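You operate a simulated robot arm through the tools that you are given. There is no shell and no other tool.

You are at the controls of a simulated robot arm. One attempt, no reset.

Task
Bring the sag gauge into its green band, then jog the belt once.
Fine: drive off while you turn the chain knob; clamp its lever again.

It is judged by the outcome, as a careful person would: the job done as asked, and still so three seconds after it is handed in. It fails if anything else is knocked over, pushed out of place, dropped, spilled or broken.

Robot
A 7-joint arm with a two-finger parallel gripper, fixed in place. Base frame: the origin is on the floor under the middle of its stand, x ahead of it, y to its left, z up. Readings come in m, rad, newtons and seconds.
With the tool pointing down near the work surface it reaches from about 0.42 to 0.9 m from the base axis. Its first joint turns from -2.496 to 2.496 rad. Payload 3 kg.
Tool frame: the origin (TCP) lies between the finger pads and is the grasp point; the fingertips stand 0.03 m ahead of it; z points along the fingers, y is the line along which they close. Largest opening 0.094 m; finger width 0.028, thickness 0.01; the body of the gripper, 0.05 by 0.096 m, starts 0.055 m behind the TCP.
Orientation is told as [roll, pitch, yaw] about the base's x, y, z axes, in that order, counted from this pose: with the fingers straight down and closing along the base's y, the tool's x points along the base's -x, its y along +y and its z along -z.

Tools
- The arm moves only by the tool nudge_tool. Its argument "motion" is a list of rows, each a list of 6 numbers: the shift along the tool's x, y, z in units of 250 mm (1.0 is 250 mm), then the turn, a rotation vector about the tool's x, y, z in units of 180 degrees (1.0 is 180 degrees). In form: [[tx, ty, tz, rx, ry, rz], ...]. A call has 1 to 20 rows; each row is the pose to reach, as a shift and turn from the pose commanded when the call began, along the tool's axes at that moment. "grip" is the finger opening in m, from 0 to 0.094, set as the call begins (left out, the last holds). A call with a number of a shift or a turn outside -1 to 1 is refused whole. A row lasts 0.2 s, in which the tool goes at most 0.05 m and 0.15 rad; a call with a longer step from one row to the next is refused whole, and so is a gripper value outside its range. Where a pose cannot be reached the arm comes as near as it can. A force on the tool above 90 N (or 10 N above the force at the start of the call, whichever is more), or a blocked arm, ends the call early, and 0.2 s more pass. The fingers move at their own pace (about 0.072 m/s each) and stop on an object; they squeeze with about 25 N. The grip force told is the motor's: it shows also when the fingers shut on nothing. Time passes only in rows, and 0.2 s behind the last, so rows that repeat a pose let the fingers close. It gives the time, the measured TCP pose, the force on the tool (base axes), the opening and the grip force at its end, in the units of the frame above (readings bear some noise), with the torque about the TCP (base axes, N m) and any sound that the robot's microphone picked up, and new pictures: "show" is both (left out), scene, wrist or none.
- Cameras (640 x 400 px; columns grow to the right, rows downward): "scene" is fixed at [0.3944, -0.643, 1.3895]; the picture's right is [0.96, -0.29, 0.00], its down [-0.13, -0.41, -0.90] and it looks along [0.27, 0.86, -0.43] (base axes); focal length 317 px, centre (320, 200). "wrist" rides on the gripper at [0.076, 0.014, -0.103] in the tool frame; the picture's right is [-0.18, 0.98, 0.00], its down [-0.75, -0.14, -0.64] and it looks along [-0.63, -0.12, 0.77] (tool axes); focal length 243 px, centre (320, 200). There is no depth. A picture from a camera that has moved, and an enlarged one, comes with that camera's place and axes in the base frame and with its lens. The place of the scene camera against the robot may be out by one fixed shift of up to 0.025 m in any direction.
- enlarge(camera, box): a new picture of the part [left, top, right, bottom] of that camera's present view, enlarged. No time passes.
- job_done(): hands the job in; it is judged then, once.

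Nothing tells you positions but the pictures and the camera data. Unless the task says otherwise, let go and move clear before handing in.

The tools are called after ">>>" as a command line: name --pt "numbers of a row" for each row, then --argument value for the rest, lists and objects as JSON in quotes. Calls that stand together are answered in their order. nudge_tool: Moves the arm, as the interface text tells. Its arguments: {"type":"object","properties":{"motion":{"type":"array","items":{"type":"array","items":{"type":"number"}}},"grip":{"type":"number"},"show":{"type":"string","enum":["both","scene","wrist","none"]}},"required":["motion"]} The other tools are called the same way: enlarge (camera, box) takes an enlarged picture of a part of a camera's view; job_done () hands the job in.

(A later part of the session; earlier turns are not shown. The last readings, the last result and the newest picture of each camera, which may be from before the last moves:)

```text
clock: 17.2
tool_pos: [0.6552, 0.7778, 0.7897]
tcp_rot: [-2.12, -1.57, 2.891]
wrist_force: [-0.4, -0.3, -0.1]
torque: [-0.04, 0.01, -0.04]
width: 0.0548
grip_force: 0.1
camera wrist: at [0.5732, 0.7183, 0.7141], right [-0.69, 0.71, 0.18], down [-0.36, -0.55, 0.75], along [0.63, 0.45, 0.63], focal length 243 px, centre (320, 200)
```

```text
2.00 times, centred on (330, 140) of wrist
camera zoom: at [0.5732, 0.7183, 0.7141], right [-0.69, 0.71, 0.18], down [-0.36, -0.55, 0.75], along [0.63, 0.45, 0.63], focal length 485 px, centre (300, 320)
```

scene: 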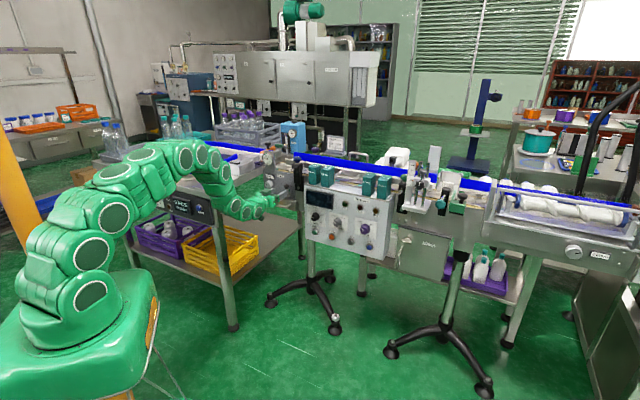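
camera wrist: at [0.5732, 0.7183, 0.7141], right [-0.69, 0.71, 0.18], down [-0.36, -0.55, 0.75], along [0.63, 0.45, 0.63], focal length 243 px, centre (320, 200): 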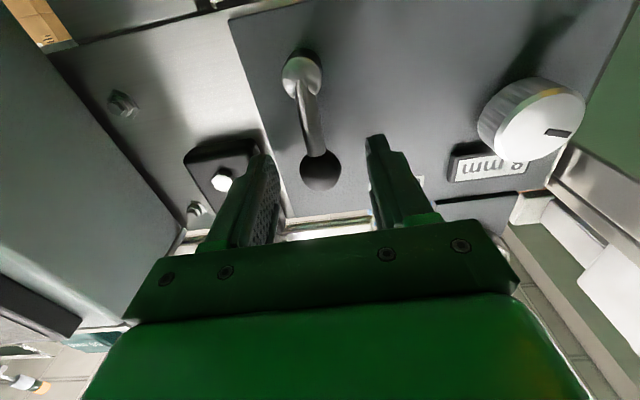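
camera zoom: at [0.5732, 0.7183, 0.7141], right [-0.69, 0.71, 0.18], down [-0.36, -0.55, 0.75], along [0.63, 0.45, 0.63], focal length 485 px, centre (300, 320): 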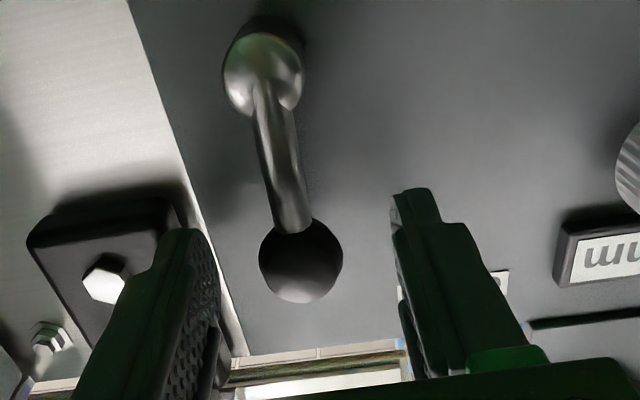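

The ball is between the fingers. To the right is a bracket, so I'll try swinging the lever left (counterclockwise) first, gently, on an arc about its pivot while watching the force.

>>> nudge_tool --pt "0 0 0 0 0 0" --pt "0 0 0 0 0 0" --pt "0.0008 0.0176 0 0 0 -0.0278" --pt "0.0031 0.0351 0 0 0 -0.0556" --pt "0.0069 0.0523 0 0 0 -0.0833" --pt "0.0122 0.0691 0 0 0 -0.1111" --pt "0.0189 0.0854 0 0 0 -0.1389" --grip 0.038 --show "wrist"

>>> enlarge --camera "wrist" --box '[220, 40, 440, 240]'

```text
clock: 18.8
tool_pos: [0.6394, 0.794, 0.7847]
tcp_rot: [-1.573, -1.131, 2.343]
wrist_force: [0.2, -0.8, 0.6]
torque: [0.04, -0.01, -0.03]
width: 0.0385
grip_force: 0.7
camera wrist: at [0.5809, 0.7108, 0.7105], right [-0.67, 0.69, -0.25], down [-0.6, -0.31, 0.74], along [0.44, 0.65, 0.62], focal length 243 px, centre (320, 200)
```

wrist: 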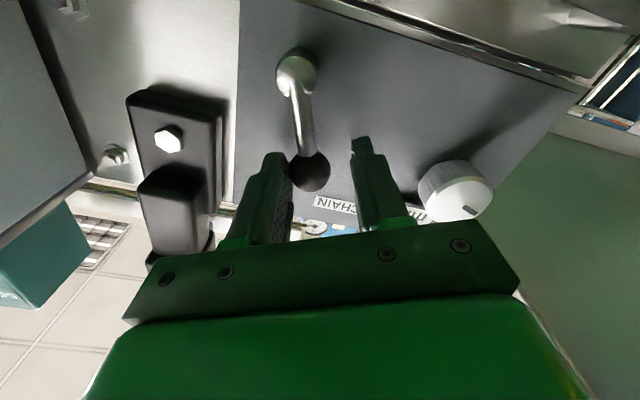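

```text
2.00 times, centred on (330, 140) of wrist
camera zoom: at [0.5809, 0.7108, 0.7105], right [-0.67, 0.69, -0.25], down [-0.6, -0.31, 0.74], along [0.44, 0.65, 0.62], focal length 485 px, centre (300, 320)
```

zoom: 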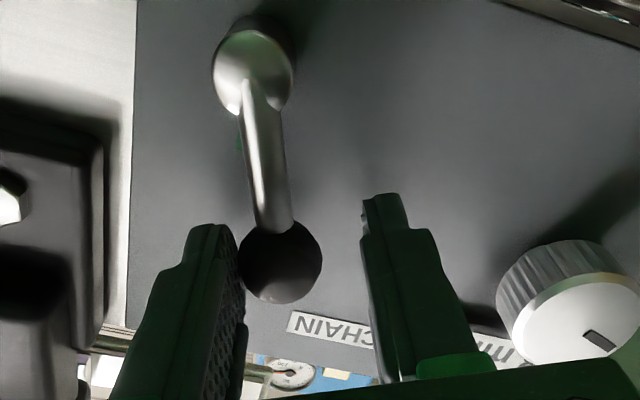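

The lever swings left easily, and the green "clamped" stripe is now exposed. I'll continue the arc in steps, checking the force.

>>> nudge_tool --pt "0.0017 0.0264 0 0 0 -0.0417" --pt "0.0069 0.0523 0 0 0 -0.0833" --pt "0.0154 0.0773 0 0 0 -0.125" --pt "0.0271 0.101 0 0 0 -0.1667" --pt "0.0417 0.123 0 0 0 -0.2083" --show "wrist"

>>> enlarge --camera "wrist" --box '[220, 40, 440, 240]'

```text
clock: 20.0
tool_pos: [0.6249, 0.8089, 0.7635]
tcp_rot: [-1.571, -0.477, 2.34]
wrist_force: [1.0, -0.3, 0.4]
torque: [0.04, 0.0, 0.0]
width: 0.0384
grip_force: 0.2
camera wrist: at [0.5938, 0.6961, 0.7157], right [-0.43, 0.44, -0.79], down [-0.88, -0.01, 0.47], along [0.2, 0.9, 0.4], focal length 243 px, centre (320, 200)
```

wrist: 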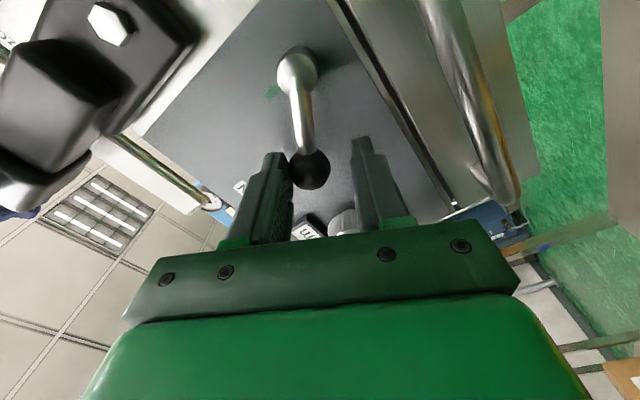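

```text
2.00 times, centred on (330, 140) of wrist
camera zoom: at [0.5938, 0.6961, 0.7157], right [-0.43, 0.44, -0.79], down [-0.88, -0.01, 0.47], along [0.2, 0.9, 0.4], focal length 485 px, centre (300, 320)
```

zoom: 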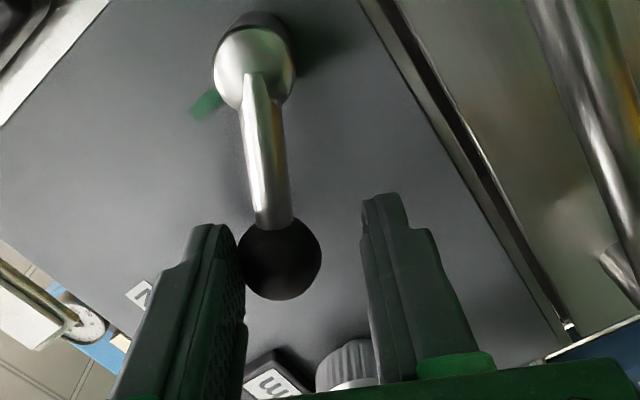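

>>> nudge_tool --pt "0.0017 0.0264 0 0 0 -0.0417" --pt "0.0069 0.0523 0 0 0 -0.0833" --pt "0.0154 0.0773 0 0 0 -0.125" --show "wrist"

>>> enlarge --camera "wrist" --box '[220, 40, 440, 240]'

```text
clock: 20.8
tool_pos: [0.6208, 0.8135, 0.7442]
tcp_rot: [-1.571, -0.084, 2.343]
wrist_force: [0.1, 0.0, 1.5]
torque: [0.0, -0.04, 0.02]
width: 0.0387
grip_force: 0.8
camera wrist: at [0.5998, 0.6908, 0.7236], right [-0.18, 0.19, -0.96], down [-0.98, 0.08, 0.2], along [0.12, 0.98, 0.17], focal length 243 px, centre (320, 200)
```

wrist: 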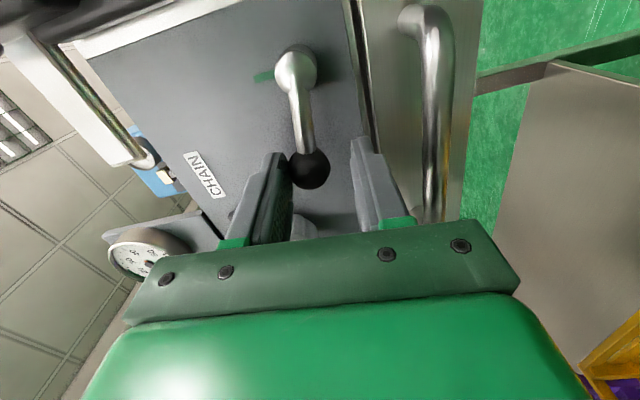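

```text
2.00 times, centred on (330, 140) of wrist
camera zoom: at [0.5998, 0.6908, 0.7236], right [-0.18, 0.19, -0.96], down [-0.98, 0.08, 0.2], along [0.12, 0.98, 0.17], focal length 485 px, centre (300, 320)
```

zoom: 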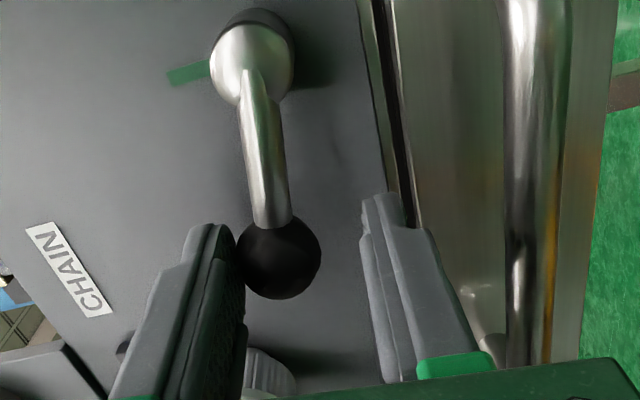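

The lever is about 80° over with little resistance. One more small step to find its stop.

>>> nudge_tool --pt "0.0008 0.0176 0 0 0 -0.0278" --pt "0.0031 0.0351 0 0 0 -0.0556" --show "wrist"

>>> enlarge --camera "wrist" --box '[220, 40, 440, 240]'

```text
clock: 21.4
tool_pos: [0.6217, 0.8136, 0.7346]
tcp_rot: [-1.573, 0.089, 2.34]
wrist_force: [-0.1, -0.2, 2.6]
torque: [0.02, 0.01, 0.03]
width: 0.0394
grip_force: 1.2
camera wrist: at [0.6017, 0.6889, 0.728], right [-0.07, 0.07, -1.0], down [-0.99, 0.1, 0.07], along [0.11, 0.99, 0.06], focal length 243 px, centre (320, 200)
```

wrist: 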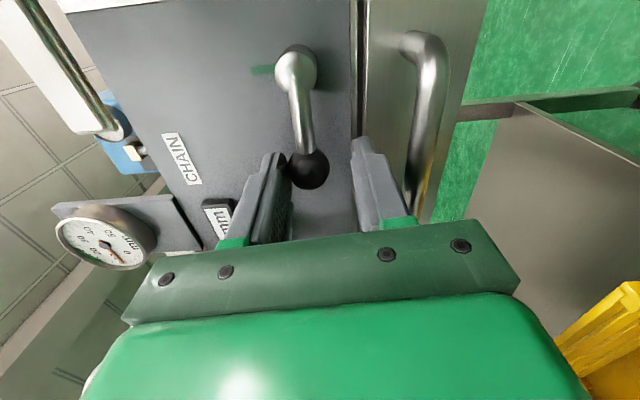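

```text
2.00 times, centred on (330, 140) of wrist
camera zoom: at [0.6017, 0.6889, 0.728], right [-0.07, 0.07, -1.0], down [-0.99, 0.1, 0.07], along [0.11, 0.99, 0.06], focal length 485 px, centre (300, 320)
```

zoom: 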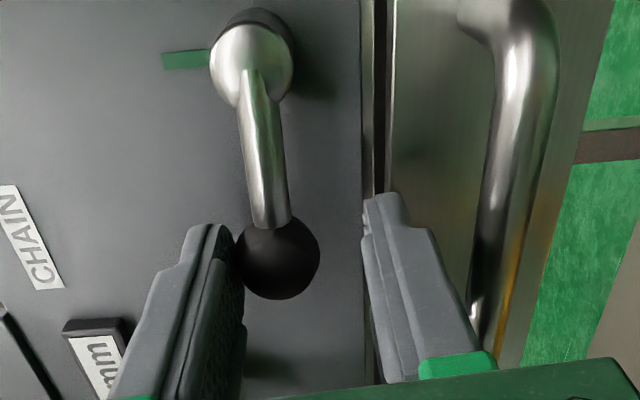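

The lever is now horizontal (perpendicular to the green stripe), so it should be unclamped. I'll ease off the contact and back straight out.

>>> nudge_tool --pt "0 -0.016 0 0 0 0" --pt "0 -0.016 -0.1 0 0 0" --pt "0 -0.016 -0.25 0 0 0" --pt "0 -0.016 -0.4 0 0 0"

>>> enlarge --camera "wrist" --box '[100, 0, 420, 240]'

```text
clock: 22.4
tool_pos: [0.5487, 0.7468, 0.7402]
tcp_rot: [-1.574, 0.089, 2.343]
wrist_force: [0.6, -0.4, 0.1]
torque: [-0.02, 0.0, 0.01]
width: 0.038
grip_force: 0.0
camera wrist: at [0.5294, 0.6222, 0.7337], right [-0.07, 0.07, -1.0], down [-0.99, 0.1, 0.07], along [0.1, 0.99, 0.06], focal length 243 px, centre (320, 200)
```

scene: 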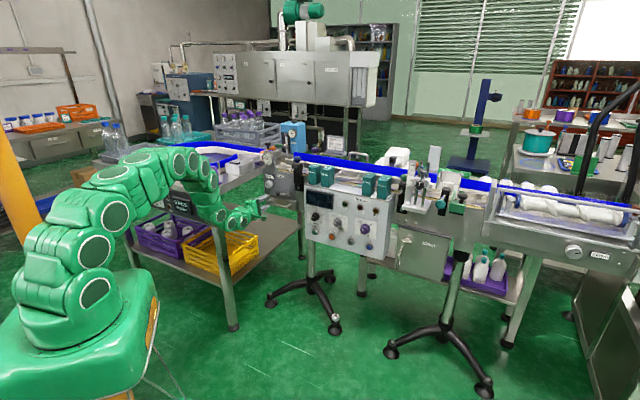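
wrist: 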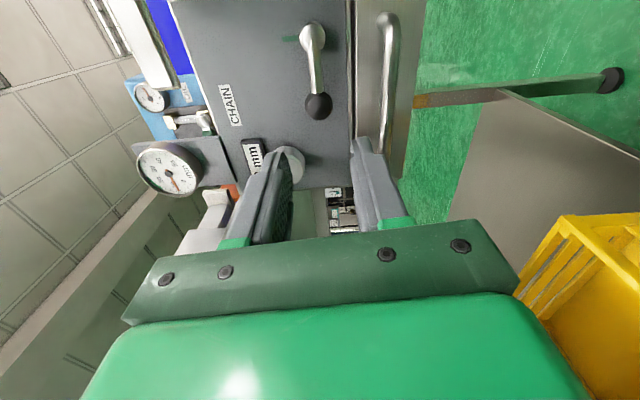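

```text
1.67 times, centred on (260, 120) of wrist
camera zoom: at [0.5294, 0.6222, 0.7337], right [-0.07, 0.07, -1.0], down [-0.99, 0.1, 0.07], along [0.1, 0.99, 0.06], focal length 404 px, centre (420, 333)
```

zoom: 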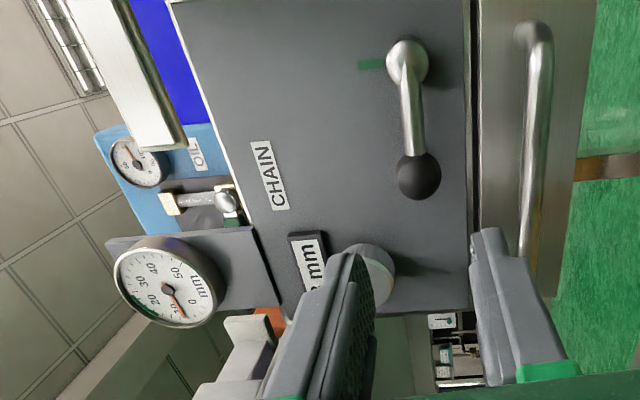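

The lever stays horizontal. Before going for the knob I want to pin down the feed table's edge and the dial reading from here.

>>> enlarge --camera "wrist" --box '[100, 120, 260, 260]'

>>> enlarge --camera "wrist" --box '[125, 130, 215, 200]'

>>> enlarge --camera "scene" --box '[180, 120, 310, 220]'

```text
2.86 times, centred on (180, 190) of wrist
camera zoom: at [0.5294, 0.6222, 0.7337], right [-0.07, 0.07, -1.0], down [-0.99, 0.1, 0.07], along [0.1, 0.99, 0.06], focal length 693 px, centre (720, 229)
```

zoom: 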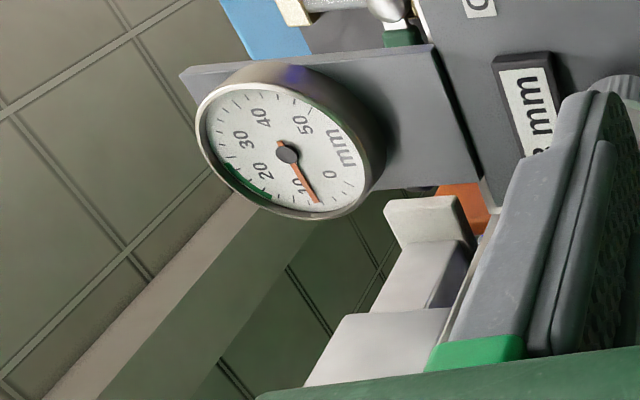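

```text
5.71 times, centred on (170, 165) of wrist
camera zoom: at [0.5294, 0.6222, 0.7337], right [-0.07, 0.07, -1.0], down [-0.99, 0.1, 0.07], along [0.1, 0.99, 0.06], focal length 1386 px, centre (1177, 400)
```

zoom: 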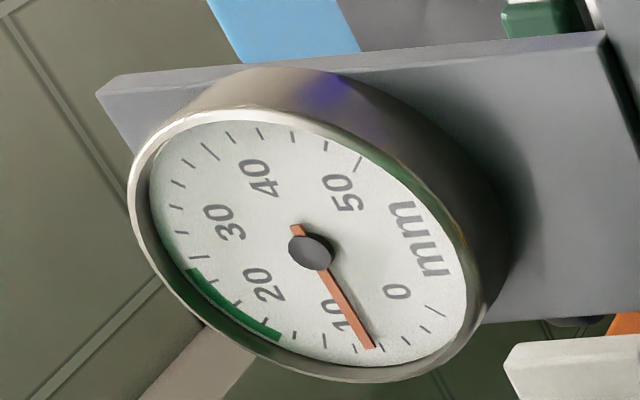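

```text
4.00 times, centred on (245, 170) of scene
camera zoom: at [0.3944, -0.643, 1.3895], right [0.96, -0.29, 0.0], down [-0.13, -0.41, -0.9], along [0.27, 0.86, -0.43], focal length 1269 px, centre (620, 320)
```

zoom: 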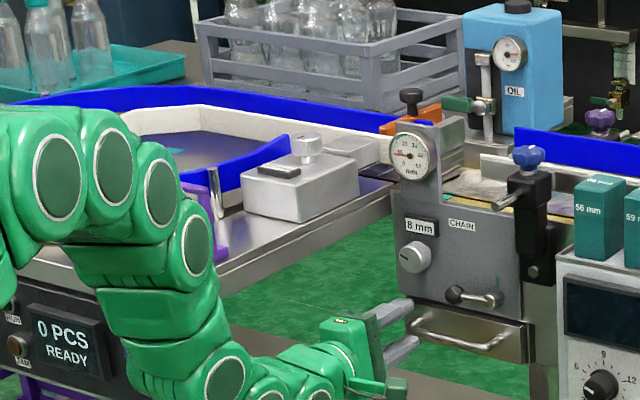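

The table slab is at z ≈ 0.83–0.866 with its edge at about 6 cm to the left of the knob axis, so I'll approach the knob yawed about 12° from the right with the fingers closing vertically. First a standoff in front of the knob.

>>> nudge_tool --pt "-0.049 -0.057 0.023 0.001 -0.0228 0.0092" --pt "-0.097 -0.115 0.045 0.002 -0.0456 0.0185" --pt "-0.146 -0.172 0.068 0.003 -0.0684 0.0277" --grip 0.065

>>> enlarge --camera "wrist" --box '[220, 20, 440, 220]'

>>> enlarge --camera "scene" --box '[180, 120, 310, 220]'

```text
clock: 23.2
tool_pos: [0.5332, 0.7888, 0.7801]
tcp_rot: [-1.572, 0.002, 2.556]
wrist_force: [0.2, -0.4, 0.0]
torque: [0.02, 0.01, 0.0]
width: 0.0651
grip_force: 0.0
camera wrist: at [0.5394, 0.6637, 0.7662], right [-0.15, 0.1, -0.98], down [-0.98, -0.12, 0.14], along [-0.1, 0.99, 0.12], focal length 243 px, centre (320, 200)
```

scene: 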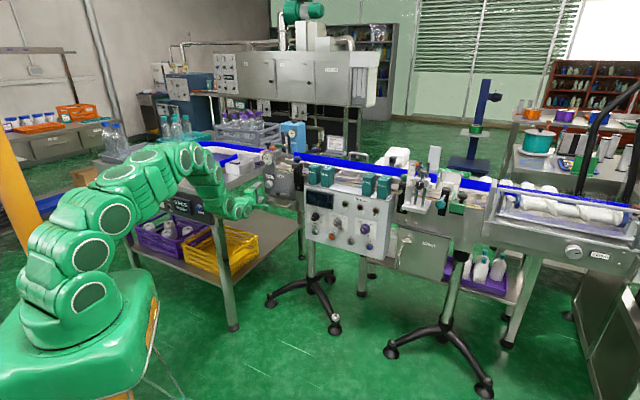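
wrist: 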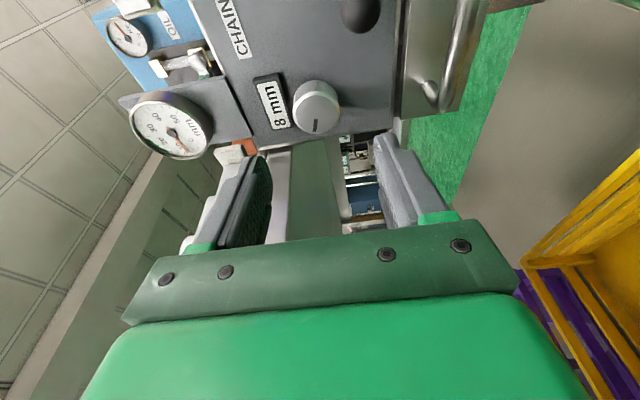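

```text
2.00 times, centred on (330, 120) of wrist
camera zoom: at [0.5394, 0.6637, 0.7662], right [-0.15, 0.1, -0.98], down [-0.98, -0.12, 0.14], along [-0.1, 0.99, 0.12], focal length 485 px, centre (300, 360)
```

zoom: 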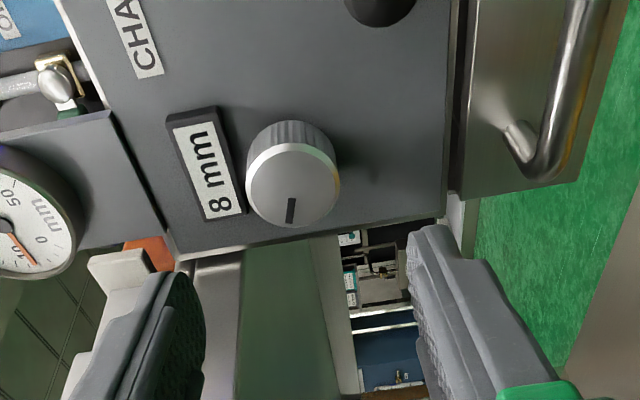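

```text
4.00 times, centred on (245, 170) of scene
camera zoom: at [0.3944, -0.643, 1.3895], right [0.96, -0.29, 0.0], down [-0.13, -0.41, -0.9], along [0.27, 0.86, -0.43], focal length 1269 px, centre (620, 320)
```

zoom: 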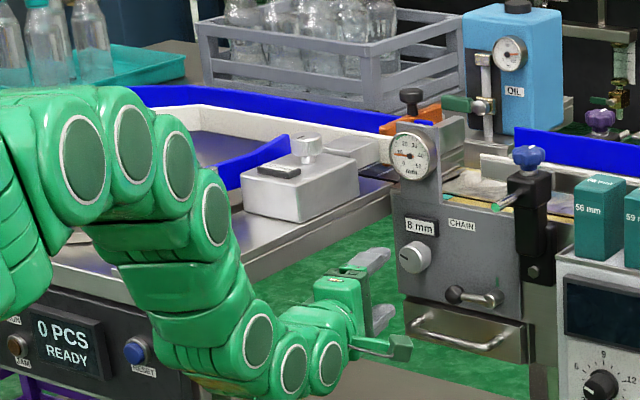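

The knob is on the tool axis. I'll advance about 76 mm so the finger tips overlap the knob by about 1 cm, well clear of the plate and label, then close.

>>> nudge_tool --pt "0 0 0.12 0 0 0" --pt "0 0 0.21 0 0 0" --pt "0 0 0.27 0 0 0" --pt "0 0 0.304 0 0 0" --grip 0.06

>>> enlarge --camera "wrist" --box '[220, 40, 440, 240]'

>>> enlarge --camera "scene" --box '[180, 120, 310, 220]'

```text
clock: 24.2
tool_pos: [0.575, 0.85, 0.78]
tcp_rot: [-1.571, 0.002, 2.556]
wrist_force: [-0.3, 0.3, -0.5]
torque: [0.01, -0.03, 0.01]
width: 0.06
grip_force: 0.1
camera wrist: at [0.5831, 0.7245, 0.7653], right [-0.15, 0.1, -0.98], down [-0.98, -0.12, 0.14], along [-0.1, 0.99, 0.12], focal length 243 px, centre (320, 200)
```

scene: 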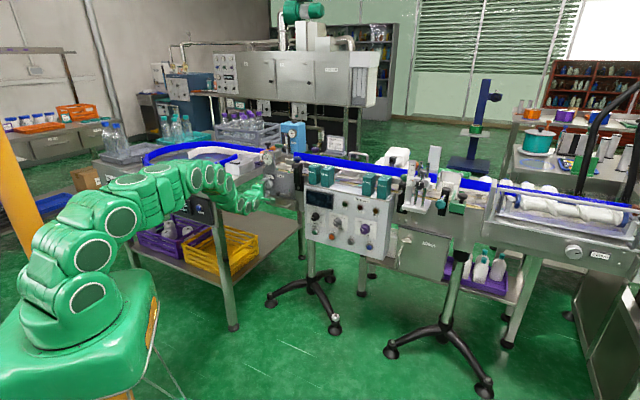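
wrist: 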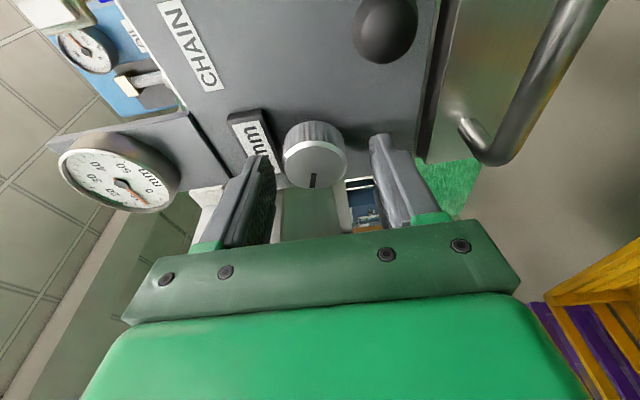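

```text
2.00 times, centred on (330, 140) of wrist
camera zoom: at [0.5831, 0.7245, 0.7653], right [-0.15, 0.1, -0.98], down [-0.98, -0.12, 0.14], along [-0.1, 0.99, 0.12], focal length 485 px, centre (300, 320)
```

zoom: 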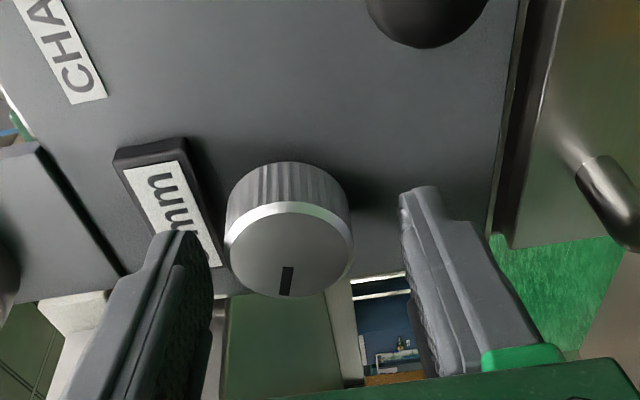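

```text
4.00 times, centred on (245, 170) of scene
camera zoom: at [0.3944, -0.643, 1.3895], right [0.96, -0.29, 0.0], down [-0.13, -0.41, -0.9], along [0.27, 0.86, -0.43], focal length 1269 px, centre (620, 320)
```

zoom: 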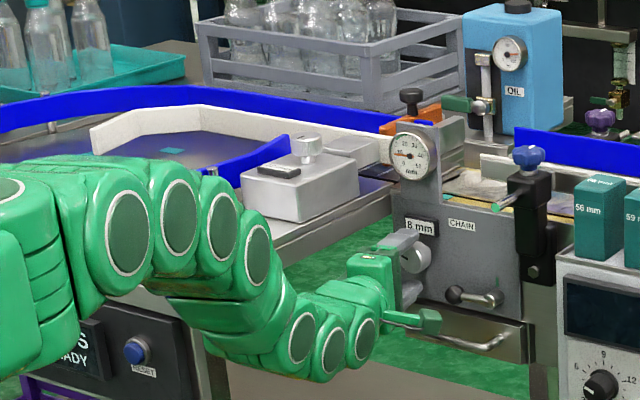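

The knob is between the fingers. Closing on it now.

>>> nudge_tool --pt "0 0 0 0 0 0" --pt "0 0 0 0 0 0" --pt "0 0 0 0 0 0" --grip 0.02 --show "wrist"

```text
clock: 25.0
tool_pos: [0.5756, 0.8507, 0.7809]
tcp_rot: [-1.577, 0.001, 2.557]
wrist_force: [8.3, 15.3, 23.3]
torque: [0.09, -0.08, 0.17]
width: 0.0375
grip_force: 44.9
camera wrist: at [0.5832, 0.725, 0.7674], right [-0.15, 0.11, -0.98], down [-0.98, -0.12, 0.14], along [-0.1, 0.99, 0.12], focal length 243 px, centre (320, 200)
```

wrist: 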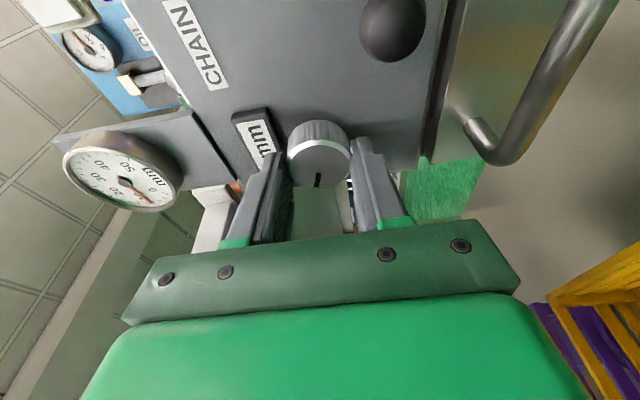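

The grip is good but the knob sits about 2 mm higher than the tool, so I'll centre up, then turn the knob 30° counterclockwise about its own axis and read the dial.

>>> nudge_tool --pt "0 -0.008 0 0 0 0" --pt "0 -0.008 0 -0.0089 0 -0.0407" --pt "0 -0.008 0 -0.0178 0 -0.0815" --pt "0 -0.008 0 -0.0266 0 -0.1222" --pt "0 -0.008 0 -0.0355 0 -0.1629"

>>> enlarge --camera "scene" --box '[258, 135, 308, 170]'

>>> enlarge --camera "wrist" --box '[220, 60, 400, 220]'

```text
clock: 26.2
tool_pos: [0.5746, 0.8487, 0.7831]
tcp_rot: [-1.449, 0.515, 2.59]
wrist_force: [-2.5, 11.6, 25.4]
torque: [0.73, -0.67, 0.22]
width: 0.0374
grip_force: 44.6
camera wrist: at [0.5779, 0.7276, 0.8191], right [0.21, -0.27, -0.94], down [-0.98, -0.13, -0.18], along [-0.07, 0.95, -0.29], focal length 243 px, centre (320, 200)
```

scene: 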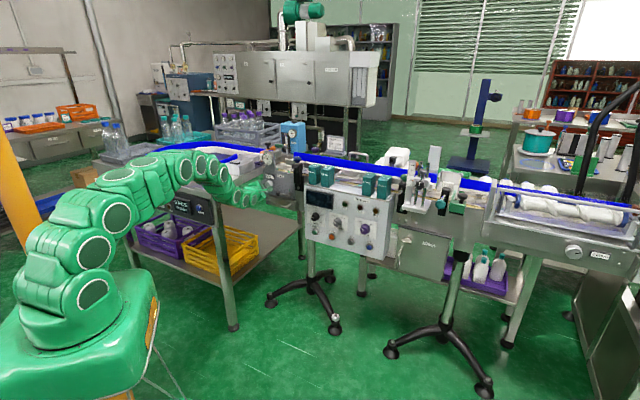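
wrist: 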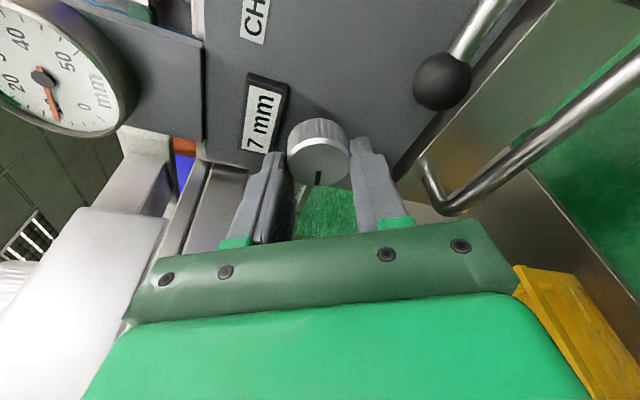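

```text
11.43 times, centred on (283, 152) of scene
camera zoom: at [0.3944, -0.643, 1.3895], right [0.96, -0.29, 0.0], down [-0.13, -0.41, -0.9], along [0.27, 0.86, -0.43], focal length 3625 px, centre (743, 743)
```

zoom: 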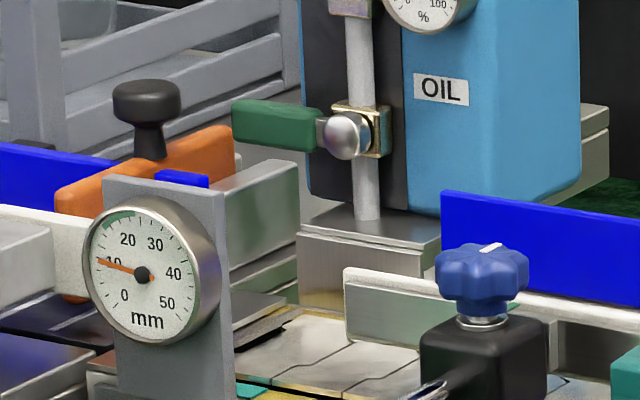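

```text
2.50 times, centred on (310, 140) of wrist
camera zoom: at [0.5779, 0.7276, 0.8191], right [0.21, -0.27, -0.94], down [-0.98, -0.13, -0.18], along [-0.07, 0.95, -0.29], focal length 606 px, centre (345, 350)
```

zoom: 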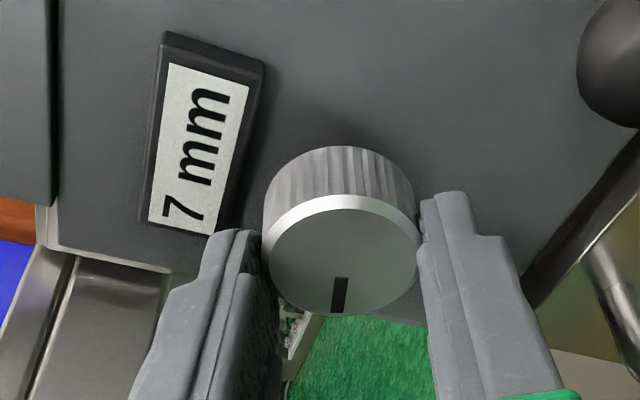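

Turning counterclockwise raised the dial (the readout went 8→7 mm, and the needle from about 8 to 10.5), so that's the right direction and roughly 120° more is needed. I'll release, rotate the tool back 60° and regrip.

>>> nudge_tool --pt "0 0 0 0 0 0" --pt "0.003 -0.0052 0 0 0 0" --pt "0.003 -0.0052 0 0.0089 0 0.0407" --pt "0.003 -0.0052 0 0.0178 0 0.0815" --pt "0.003 -0.0052 0 0.0266 0 0.1222" --pt "0.003 -0.0052 0 0.0355 0 0.1629" --pt "0.003 -0.0052 0 0.0444 0 0.2036" --pt "0.003 -0.0052 0 0.0533 0 0.2443" --pt "0.003 -0.0052 0 0.0621 0 0.285" --pt "0.003 -0.0052 0 0.071 0 0.3257" --grip 0.056 --show "wrist"

>>> enlarge --camera "wrist" --box '[220, 60, 400, 220]'

>>> enlarge --camera "scene" --box '[258, 135, 308, 170]'

```text
clock: 28.4
tool_pos: [0.5751, 0.8491, 0.7843]
tcp_rot: [-1.694, -0.51, 2.591]
wrist_force: [0.3, 0.3, -0.3]
torque: [-0.01, 0.01, 0.01]
width: 0.0561
grip_force: 0.2
camera wrist: at [0.5676, 0.7385, 0.724], right [-0.48, 0.44, -0.76], down [-0.88, -0.23, 0.42], along [0.01, 0.87, 0.49], focal length 243 px, centre (320, 200)
```

wrist: 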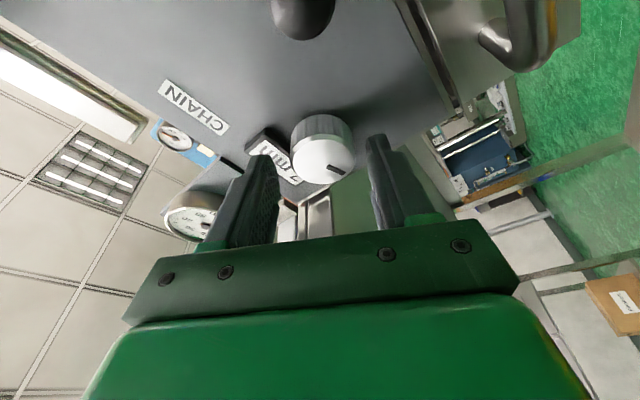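

```text
2.50 times, centred on (310, 140) of wrist
camera zoom: at [0.5676, 0.7385, 0.724], right [-0.48, 0.44, -0.76], down [-0.88, -0.23, 0.42], along [0.01, 0.87, 0.49], focal length 606 px, centre (345, 350)
```

zoom: 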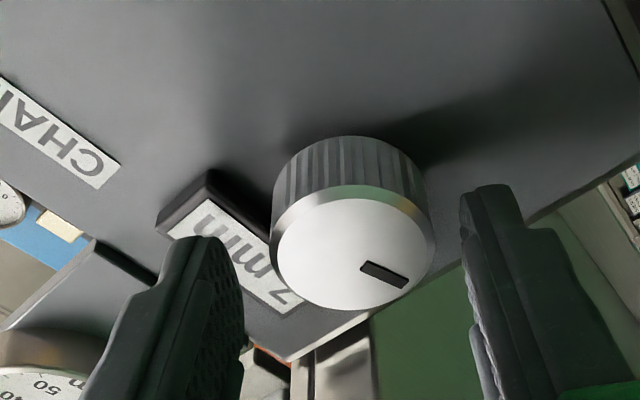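

```text
11.43 times, centred on (283, 152) of scene
camera zoom: at [0.3944, -0.643, 1.3895], right [0.96, -0.29, 0.0], down [-0.13, -0.41, -0.9], along [0.27, 0.86, -0.43], focal length 3625 px, centre (743, 743)
```

zoom: 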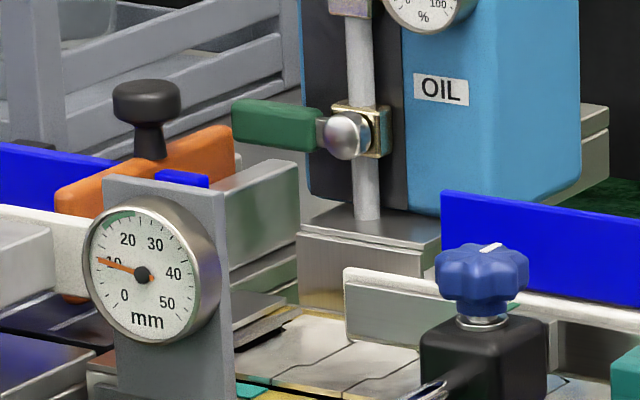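

The knob is well centred between the fingers. Closing and turning another 60° counterclockwise.

>>> nudge_tool --pt "0 0 0 0 0 0" --pt "0 0 0 0 0 0" --pt "0 0 0 0 0 0" --grip 0.02 --show "none"

>>> nudge_tool --pt "0 0 0 -0.0089 0 -0.0407" --pt "0 0 0 -0.0178 0 -0.0815" --pt "0 0 0 -0.0266 0 -0.1222" --pt "0 0 0 -0.0355 0 -0.1629" --pt "0 0 0 -0.0444 0 -0.2036" --pt "0 0 0 -0.0533 0 -0.2443" --pt "0 0 0 -0.0621 0 -0.285" --pt "0 0 0 -0.071 0 -0.3257"

>>> enlarge --camera "scene" --box '[258, 135, 308, 170]'

>>> enlarge --camera "wrist" --box '[0, 0, 400, 220]'

```text
clock: 29.2
tool_pos: [0.5735, 0.8506, 0.7822]
tcp_rot: [-1.691, -0.509, 2.588]
wrist_force: [-11.9, -1.9, -15.7]
torque: [-0.58, 0.6, 0.29]
width: 0.0376
grip_force: 44.9
```

```text
clock: 31.0
tool_pos: [0.576, 0.8475, 0.7834]
tcp_rot: [-1.448, 0.515, 2.589]
wrist_force: [-1.6, 27.0, -26.7]
torque: [-0.18, 0.22, 0.89]
width: 0.0373
grip_force: 45.0
camera wrist: at [0.5787, 0.7273, 0.8198], right [0.21, -0.27, -0.94], down [-0.98, -0.13, -0.18], along [-0.07, 0.95, -0.29], focal length 243 px, centre (320, 200)
```

scene: 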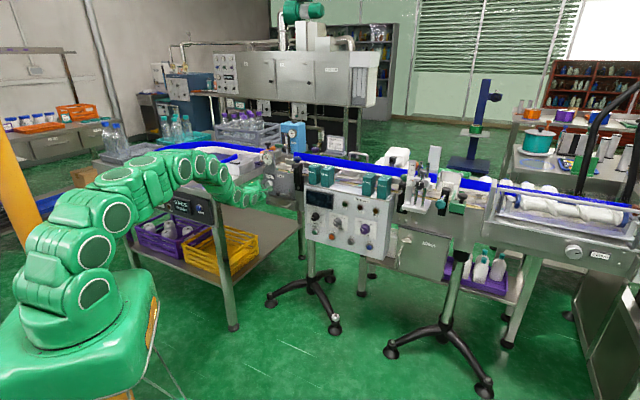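
wrist: 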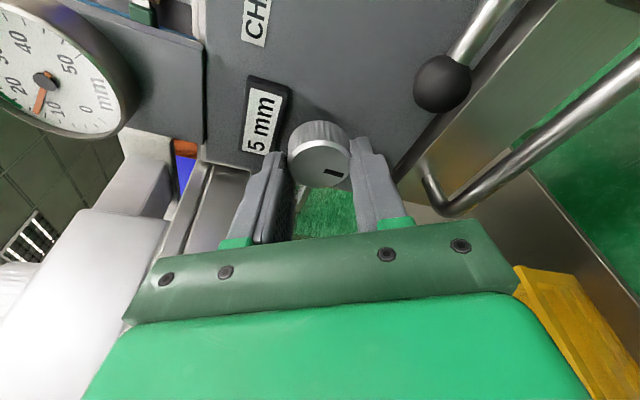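

```text
11.43 times, centred on (283, 152) of scene
camera zoom: at [0.3944, -0.643, 1.3895], right [0.96, -0.29, 0.0], down [-0.13, -0.41, -0.9], along [0.27, 0.86, -0.43], focal length 3625 px, centre (743, 743)
```

zoom: 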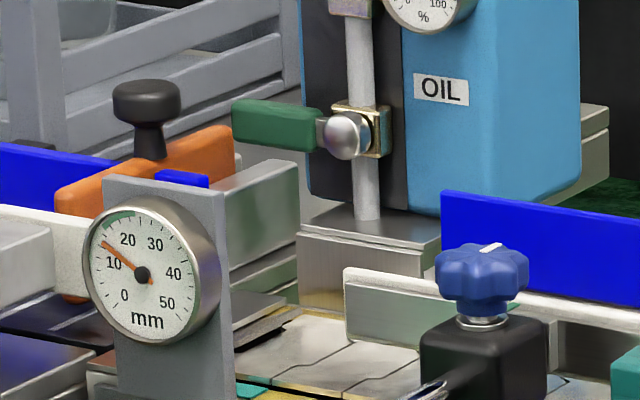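

```text
1.60 times, centred on (200, 110) of wrist
camera zoom: at [0.5787, 0.7273, 0.8198], right [0.21, -0.27, -0.94], down [-0.98, -0.13, -0.18], along [-0.07, 0.95, -0.29], focal length 388 px, centre (512, 344)
```

zoom: 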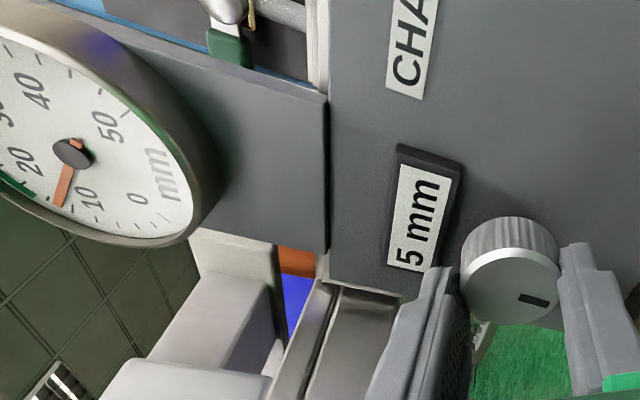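

The readout is now 5 mm and the needle near 15, just short of the band. About 80° more should centre it. Regripping again.

>>> nudge_tool --pt "0 0 0 0 0 0" --pt "0 0 0 0 0 0" --pt "0 0 0 0.0089 0 0.0407" --pt "0 0 0 0.0178 0 0.0815" --pt "0 0 0 0.0266 0 0.1222" --pt "0 0 0 0.0355 0 0.1629" --pt "0 0 0 0.0444 0 0.2036" --pt "0 0 0 0.0533 0 0.2443" --pt "0 0 0 0.0621 0 0.285" --pt "0 0 0 0.071 0 0.3257" --grip 0.056 --show "wrist"

>>> nudge_tool --pt "0 0 0 0 0 0" --pt "0 0 0 0 0 0" --pt "0 0 0 0 0 0" --grip 0.02 --show "none"

>>> nudge_tool --pt "0 0 0 -0.0089 0 -0.0407" --pt "0 0 0 -0.0178 0 -0.0815" --pt "0 0 0 -0.0266 0 -0.1222" --pt "0 0 0 -0.0355 0 -0.1629" --pt "0 0 0 -0.0444 0 -0.2036" --pt "0 0 0 -0.0533 0 -0.2443" --pt "0 0 0 -0.0621 0 -0.285" --pt "0 0 0 -0.071 0 -0.3257"

>>> enlarge --camera "scene" --box '[258, 142, 288, 168]'

>>> enlarge --camera "wrist" --box '[0, 0, 400, 220]'

```text
clock: 33.2
tool_pos: [0.5743, 0.8498, 0.7825]
tcp_rot: [-1.696, -0.51, 2.59]
wrist_force: [0.2, 0.2, 0.3]
torque: [0.0, 0.01, 0.05]
width: 0.0562
grip_force: 0.1
camera wrist: at [0.5676, 0.7375, 0.7225], right [-0.48, 0.44, -0.76], down [-0.88, -0.23, 0.42], along [0.01, 0.87, 0.49], focal length 243 px, centre (320, 200)
```

wrist: 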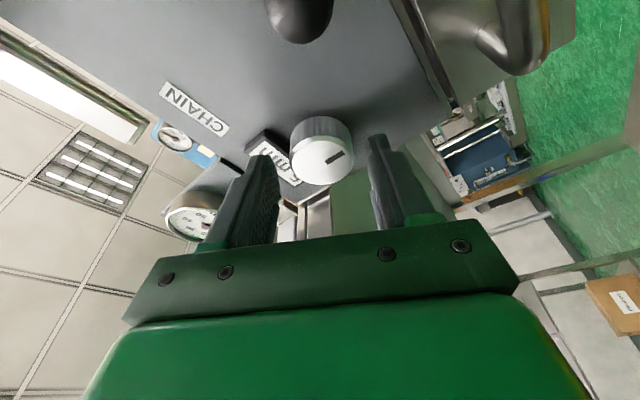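

```text
clock: 34.0
tool_pos: [0.5729, 0.8486, 0.7811]
tcp_rot: [-1.692, -0.509, 2.587]
wrist_force: [-7.6, -2.6, -9.7]
torque: [-0.55, 0.53, 0.18]
width: 0.0377
grip_force: 45.5
```

```text
clock: 35.8
tool_pos: [0.5744, 0.8486, 0.7836]
tcp_rot: [-1.445, 0.514, 2.589]
wrist_force: [-9.2, -6.3, -20.7]
torque: [-0.71, 0.66, 0.79]
width: 0.0371
grip_force: 44.9
camera wrist: at [0.578, 0.7275, 0.8197], right [0.21, -0.27, -0.94], down [-0.98, -0.13, -0.18], along [-0.07, 0.95, -0.29], focal length 243 px, centre (320, 200)
```

scene: 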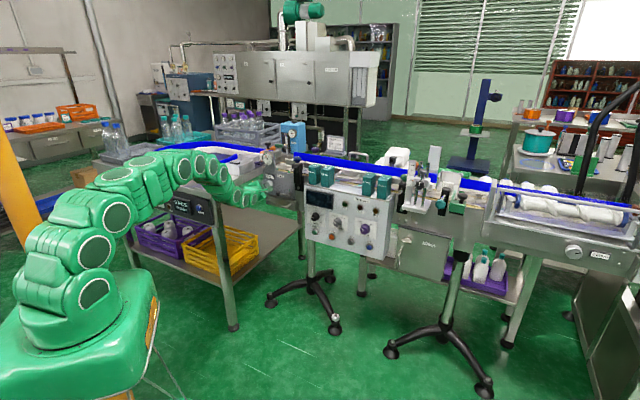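
wrist: 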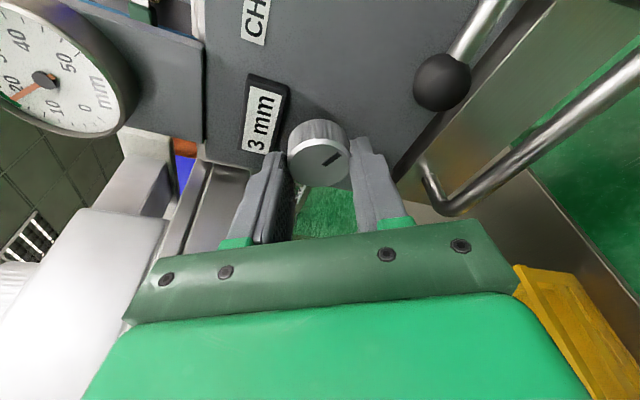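

```text
15.38 times, centred on (273, 155) of scene
camera zoom: at [0.3944, -0.643, 1.3895], right [0.96, -0.29, 0.0], down [-0.13, -0.41, -0.9], along [0.27, 0.86, -0.43], focal length 4880 px, centre (1043, 892)
```

zoom: 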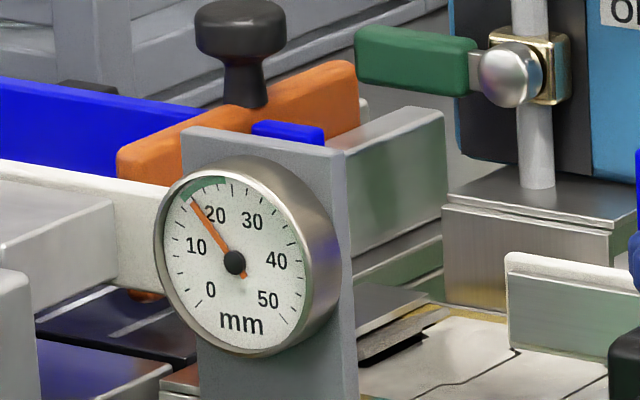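

```text
1.60 times, centred on (200, 110) of wrist
camera zoom: at [0.578, 0.7275, 0.8197], right [0.21, -0.27, -0.94], down [-0.98, -0.13, -0.18], along [-0.07, 0.95, -0.29], focal length 388 px, centre (512, 344)
```

zoom: 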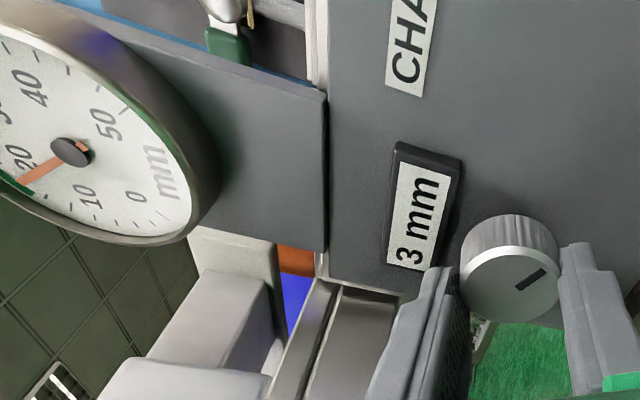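

The needle is now just inside the green band (about 18). I'd like it nearer the middle, so one more regrip and a 30° turn.

>>> nudge_tool --pt "0 0 0 0 0 0" --pt "0 0 0 0 0 0" --pt "0 0 0 0.0089 0 0.0407" --pt "0 0 0 0.0178 0 0.0815" --pt "0 0 0 0.0266 0 0.1222" --pt "0 0 0 0.0355 0 0.1629" --pt "0 0 0 0.0444 0 0.2036" --grip 0.056 --show "none"

>>> nudge_tool --pt "0 0 0 0 0 0" --pt "0 0 0 0 0 0" --pt "0 0 0 0 0 0" --grip 0.02 --show "none"

>>> nudge_tool --pt "0 0 0 -0.0089 0 -0.0407" --pt "0 0 0 -0.0178 0 -0.0815" --pt "0 0 0 -0.0266 0 -0.1222" --pt "0 0 0 -0.0355 0 -0.1629"

>>> enlarge --camera "scene" --box '[258, 142, 288, 168]'

>>> enlarge --camera "wrist" --box '[0, 0, 400, 220]'

```text
clock: 37.4
tool_pos: [0.5752, 0.8468, 0.7827]
tcp_rot: [-1.601, -0.126, 2.558]
wrist_force: [-1.2, 0.6, 0.0]
torque: [0.0, 0.02, 0.01]
width: 0.056
grip_force: 0.0
```

```text
clock: 38.2
tool_pos: [0.5747, 0.8482, 0.7826]
tcp_rot: [-1.597, -0.128, 2.559]
wrist_force: [-0.4, -1.9, -11.4]
torque: [-0.36, 0.33, 0.08]
width: 0.0375
grip_force: 44.7
```

```text
clock: 39.2
tool_pos: [0.5748, 0.8479, 0.7818]
tcp_rot: [-1.482, 0.386, 2.573]
wrist_force: [-14.4, -21.1, -3.9]
torque: [-0.01, 0.0, -0.51]
width: 0.0372
grip_force: 45.4
camera wrist: at [0.5807, 0.7244, 0.8071], right [0.12, -0.18, -0.98], down [-0.99, -0.11, -0.1], along [-0.09, 0.98, -0.19], focal length 243 px, centre (320, 200)
```

scene: 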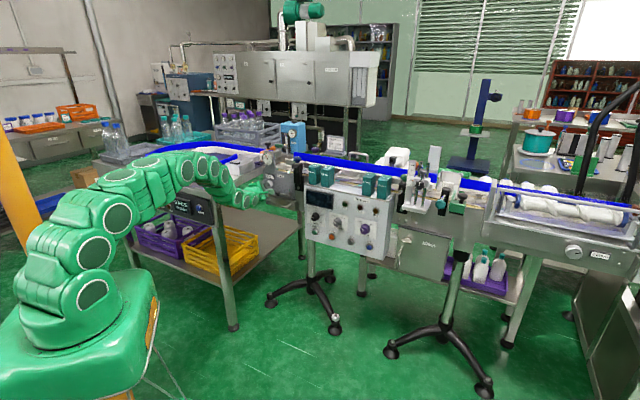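
wrist: 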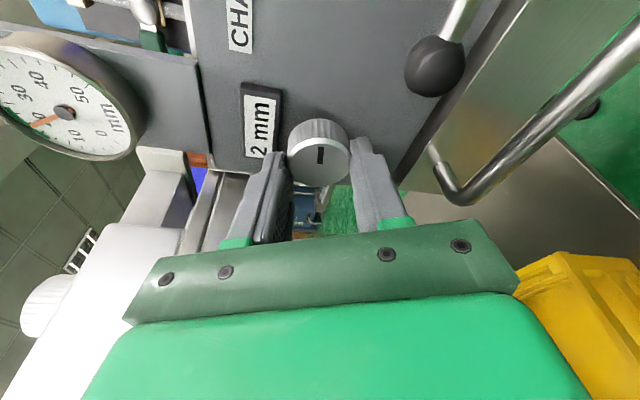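

```text
15.38 times, centred on (273, 155) of scene
camera zoom: at [0.3944, -0.643, 1.3895], right [0.96, -0.29, 0.0], down [-0.13, -0.41, -0.9], along [0.27, 0.86, -0.43], focal length 4880 px, centre (1043, 892)
```

zoom: 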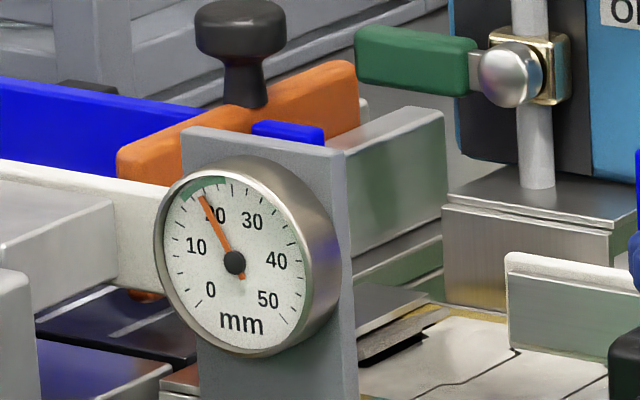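

```text
1.60 times, centred on (200, 110) of wrist
camera zoom: at [0.5807, 0.7244, 0.8071], right [0.12, -0.18, -0.98], down [-0.99, -0.11, -0.1], along [-0.09, 0.98, -0.19], focal length 388 px, centre (512, 344)
```

zoom: 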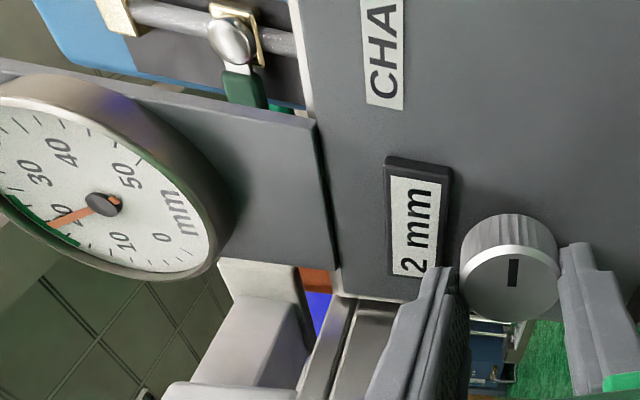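

The needle is at about 20, inside the band but slightly below its middle. A further 12° while still gripped will centre it.

>>> nudge_tool --pt "0 0 0 -0.0071 0 -0.0326" --pt "0 0 0 -0.0142 0 -0.0651" --show "none"

>>> nudge_tool --pt "0 0 0 0 0 0" --pt "0 0 0 0 0 0" --pt "0 0 0 0 0 0" --grip 0.056 --show "wrist"

>>> enlarge --camera "scene" --box '[258, 142, 288, 168]'

>>> enlarge --camera "wrist" --box '[0, 0, 400, 220]'

```text
clock: 39.8
tool_pos: [0.5747, 0.848, 0.7836]
tcp_rot: [-1.427, 0.589, 2.601]
wrist_force: [-1.3, 5.0, -11.9]
torque: [-0.52, 0.52, 0.64]
width: 0.0373
grip_force: 45.2
```

```text
clock: 40.6
tool_pos: [0.5743, 0.8484, 0.7836]
tcp_rot: [-1.425, 0.588, 2.601]
wrist_force: [-0.1, -0.5, 0.4]
torque: [0.0, 0.01, -0.02]
width: 0.0559
grip_force: 0.1
camera wrist: at [0.576, 0.7292, 0.8265], right [0.26, -0.32, -0.91], down [-0.96, -0.14, -0.23], along [-0.05, 0.94, -0.34], focal length 243 px, centre (320, 200)
```

wrist: 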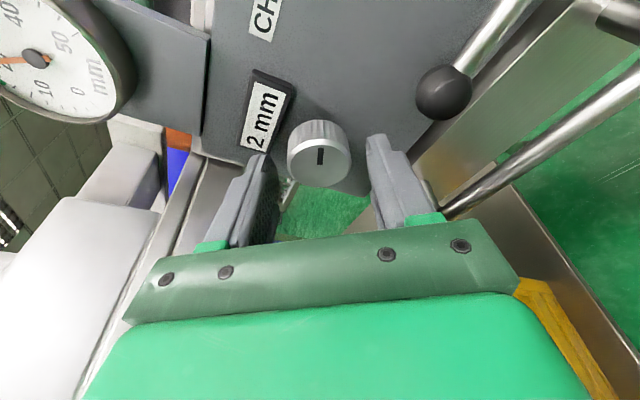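

```text
15.38 times, centred on (273, 155) of scene
camera zoom: at [0.3944, -0.643, 1.3895], right [0.96, -0.29, 0.0], down [-0.13, -0.41, -0.9], along [0.27, 0.86, -0.43], focal length 4880 px, centre (1043, 892)
```

zoom: 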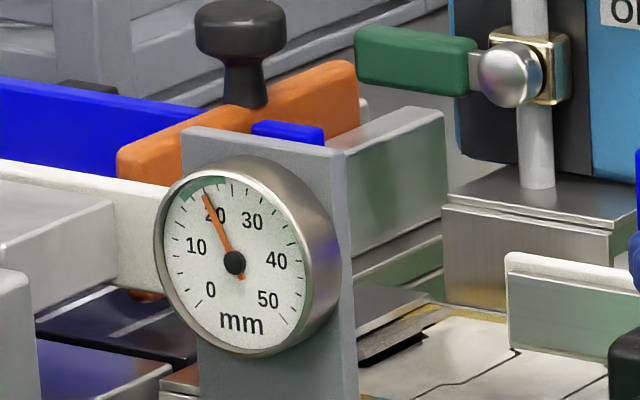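

```text
1.60 times, centred on (200, 110) of wrist
camera zoom: at [0.576, 0.7292, 0.8265], right [0.26, -0.32, -0.91], down [-0.96, -0.14, -0.23], along [-0.05, 0.94, -0.34], focal length 388 px, centre (512, 344)
```

zoom: 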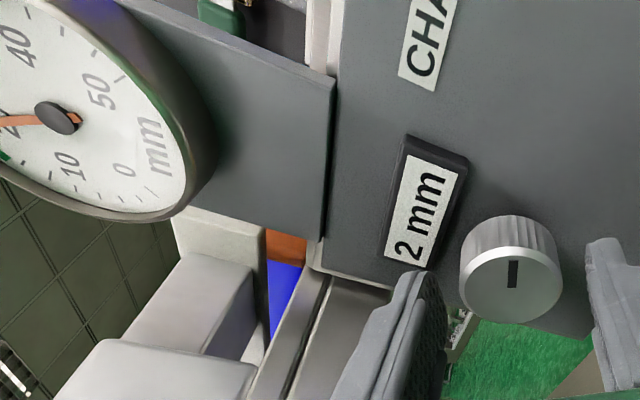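

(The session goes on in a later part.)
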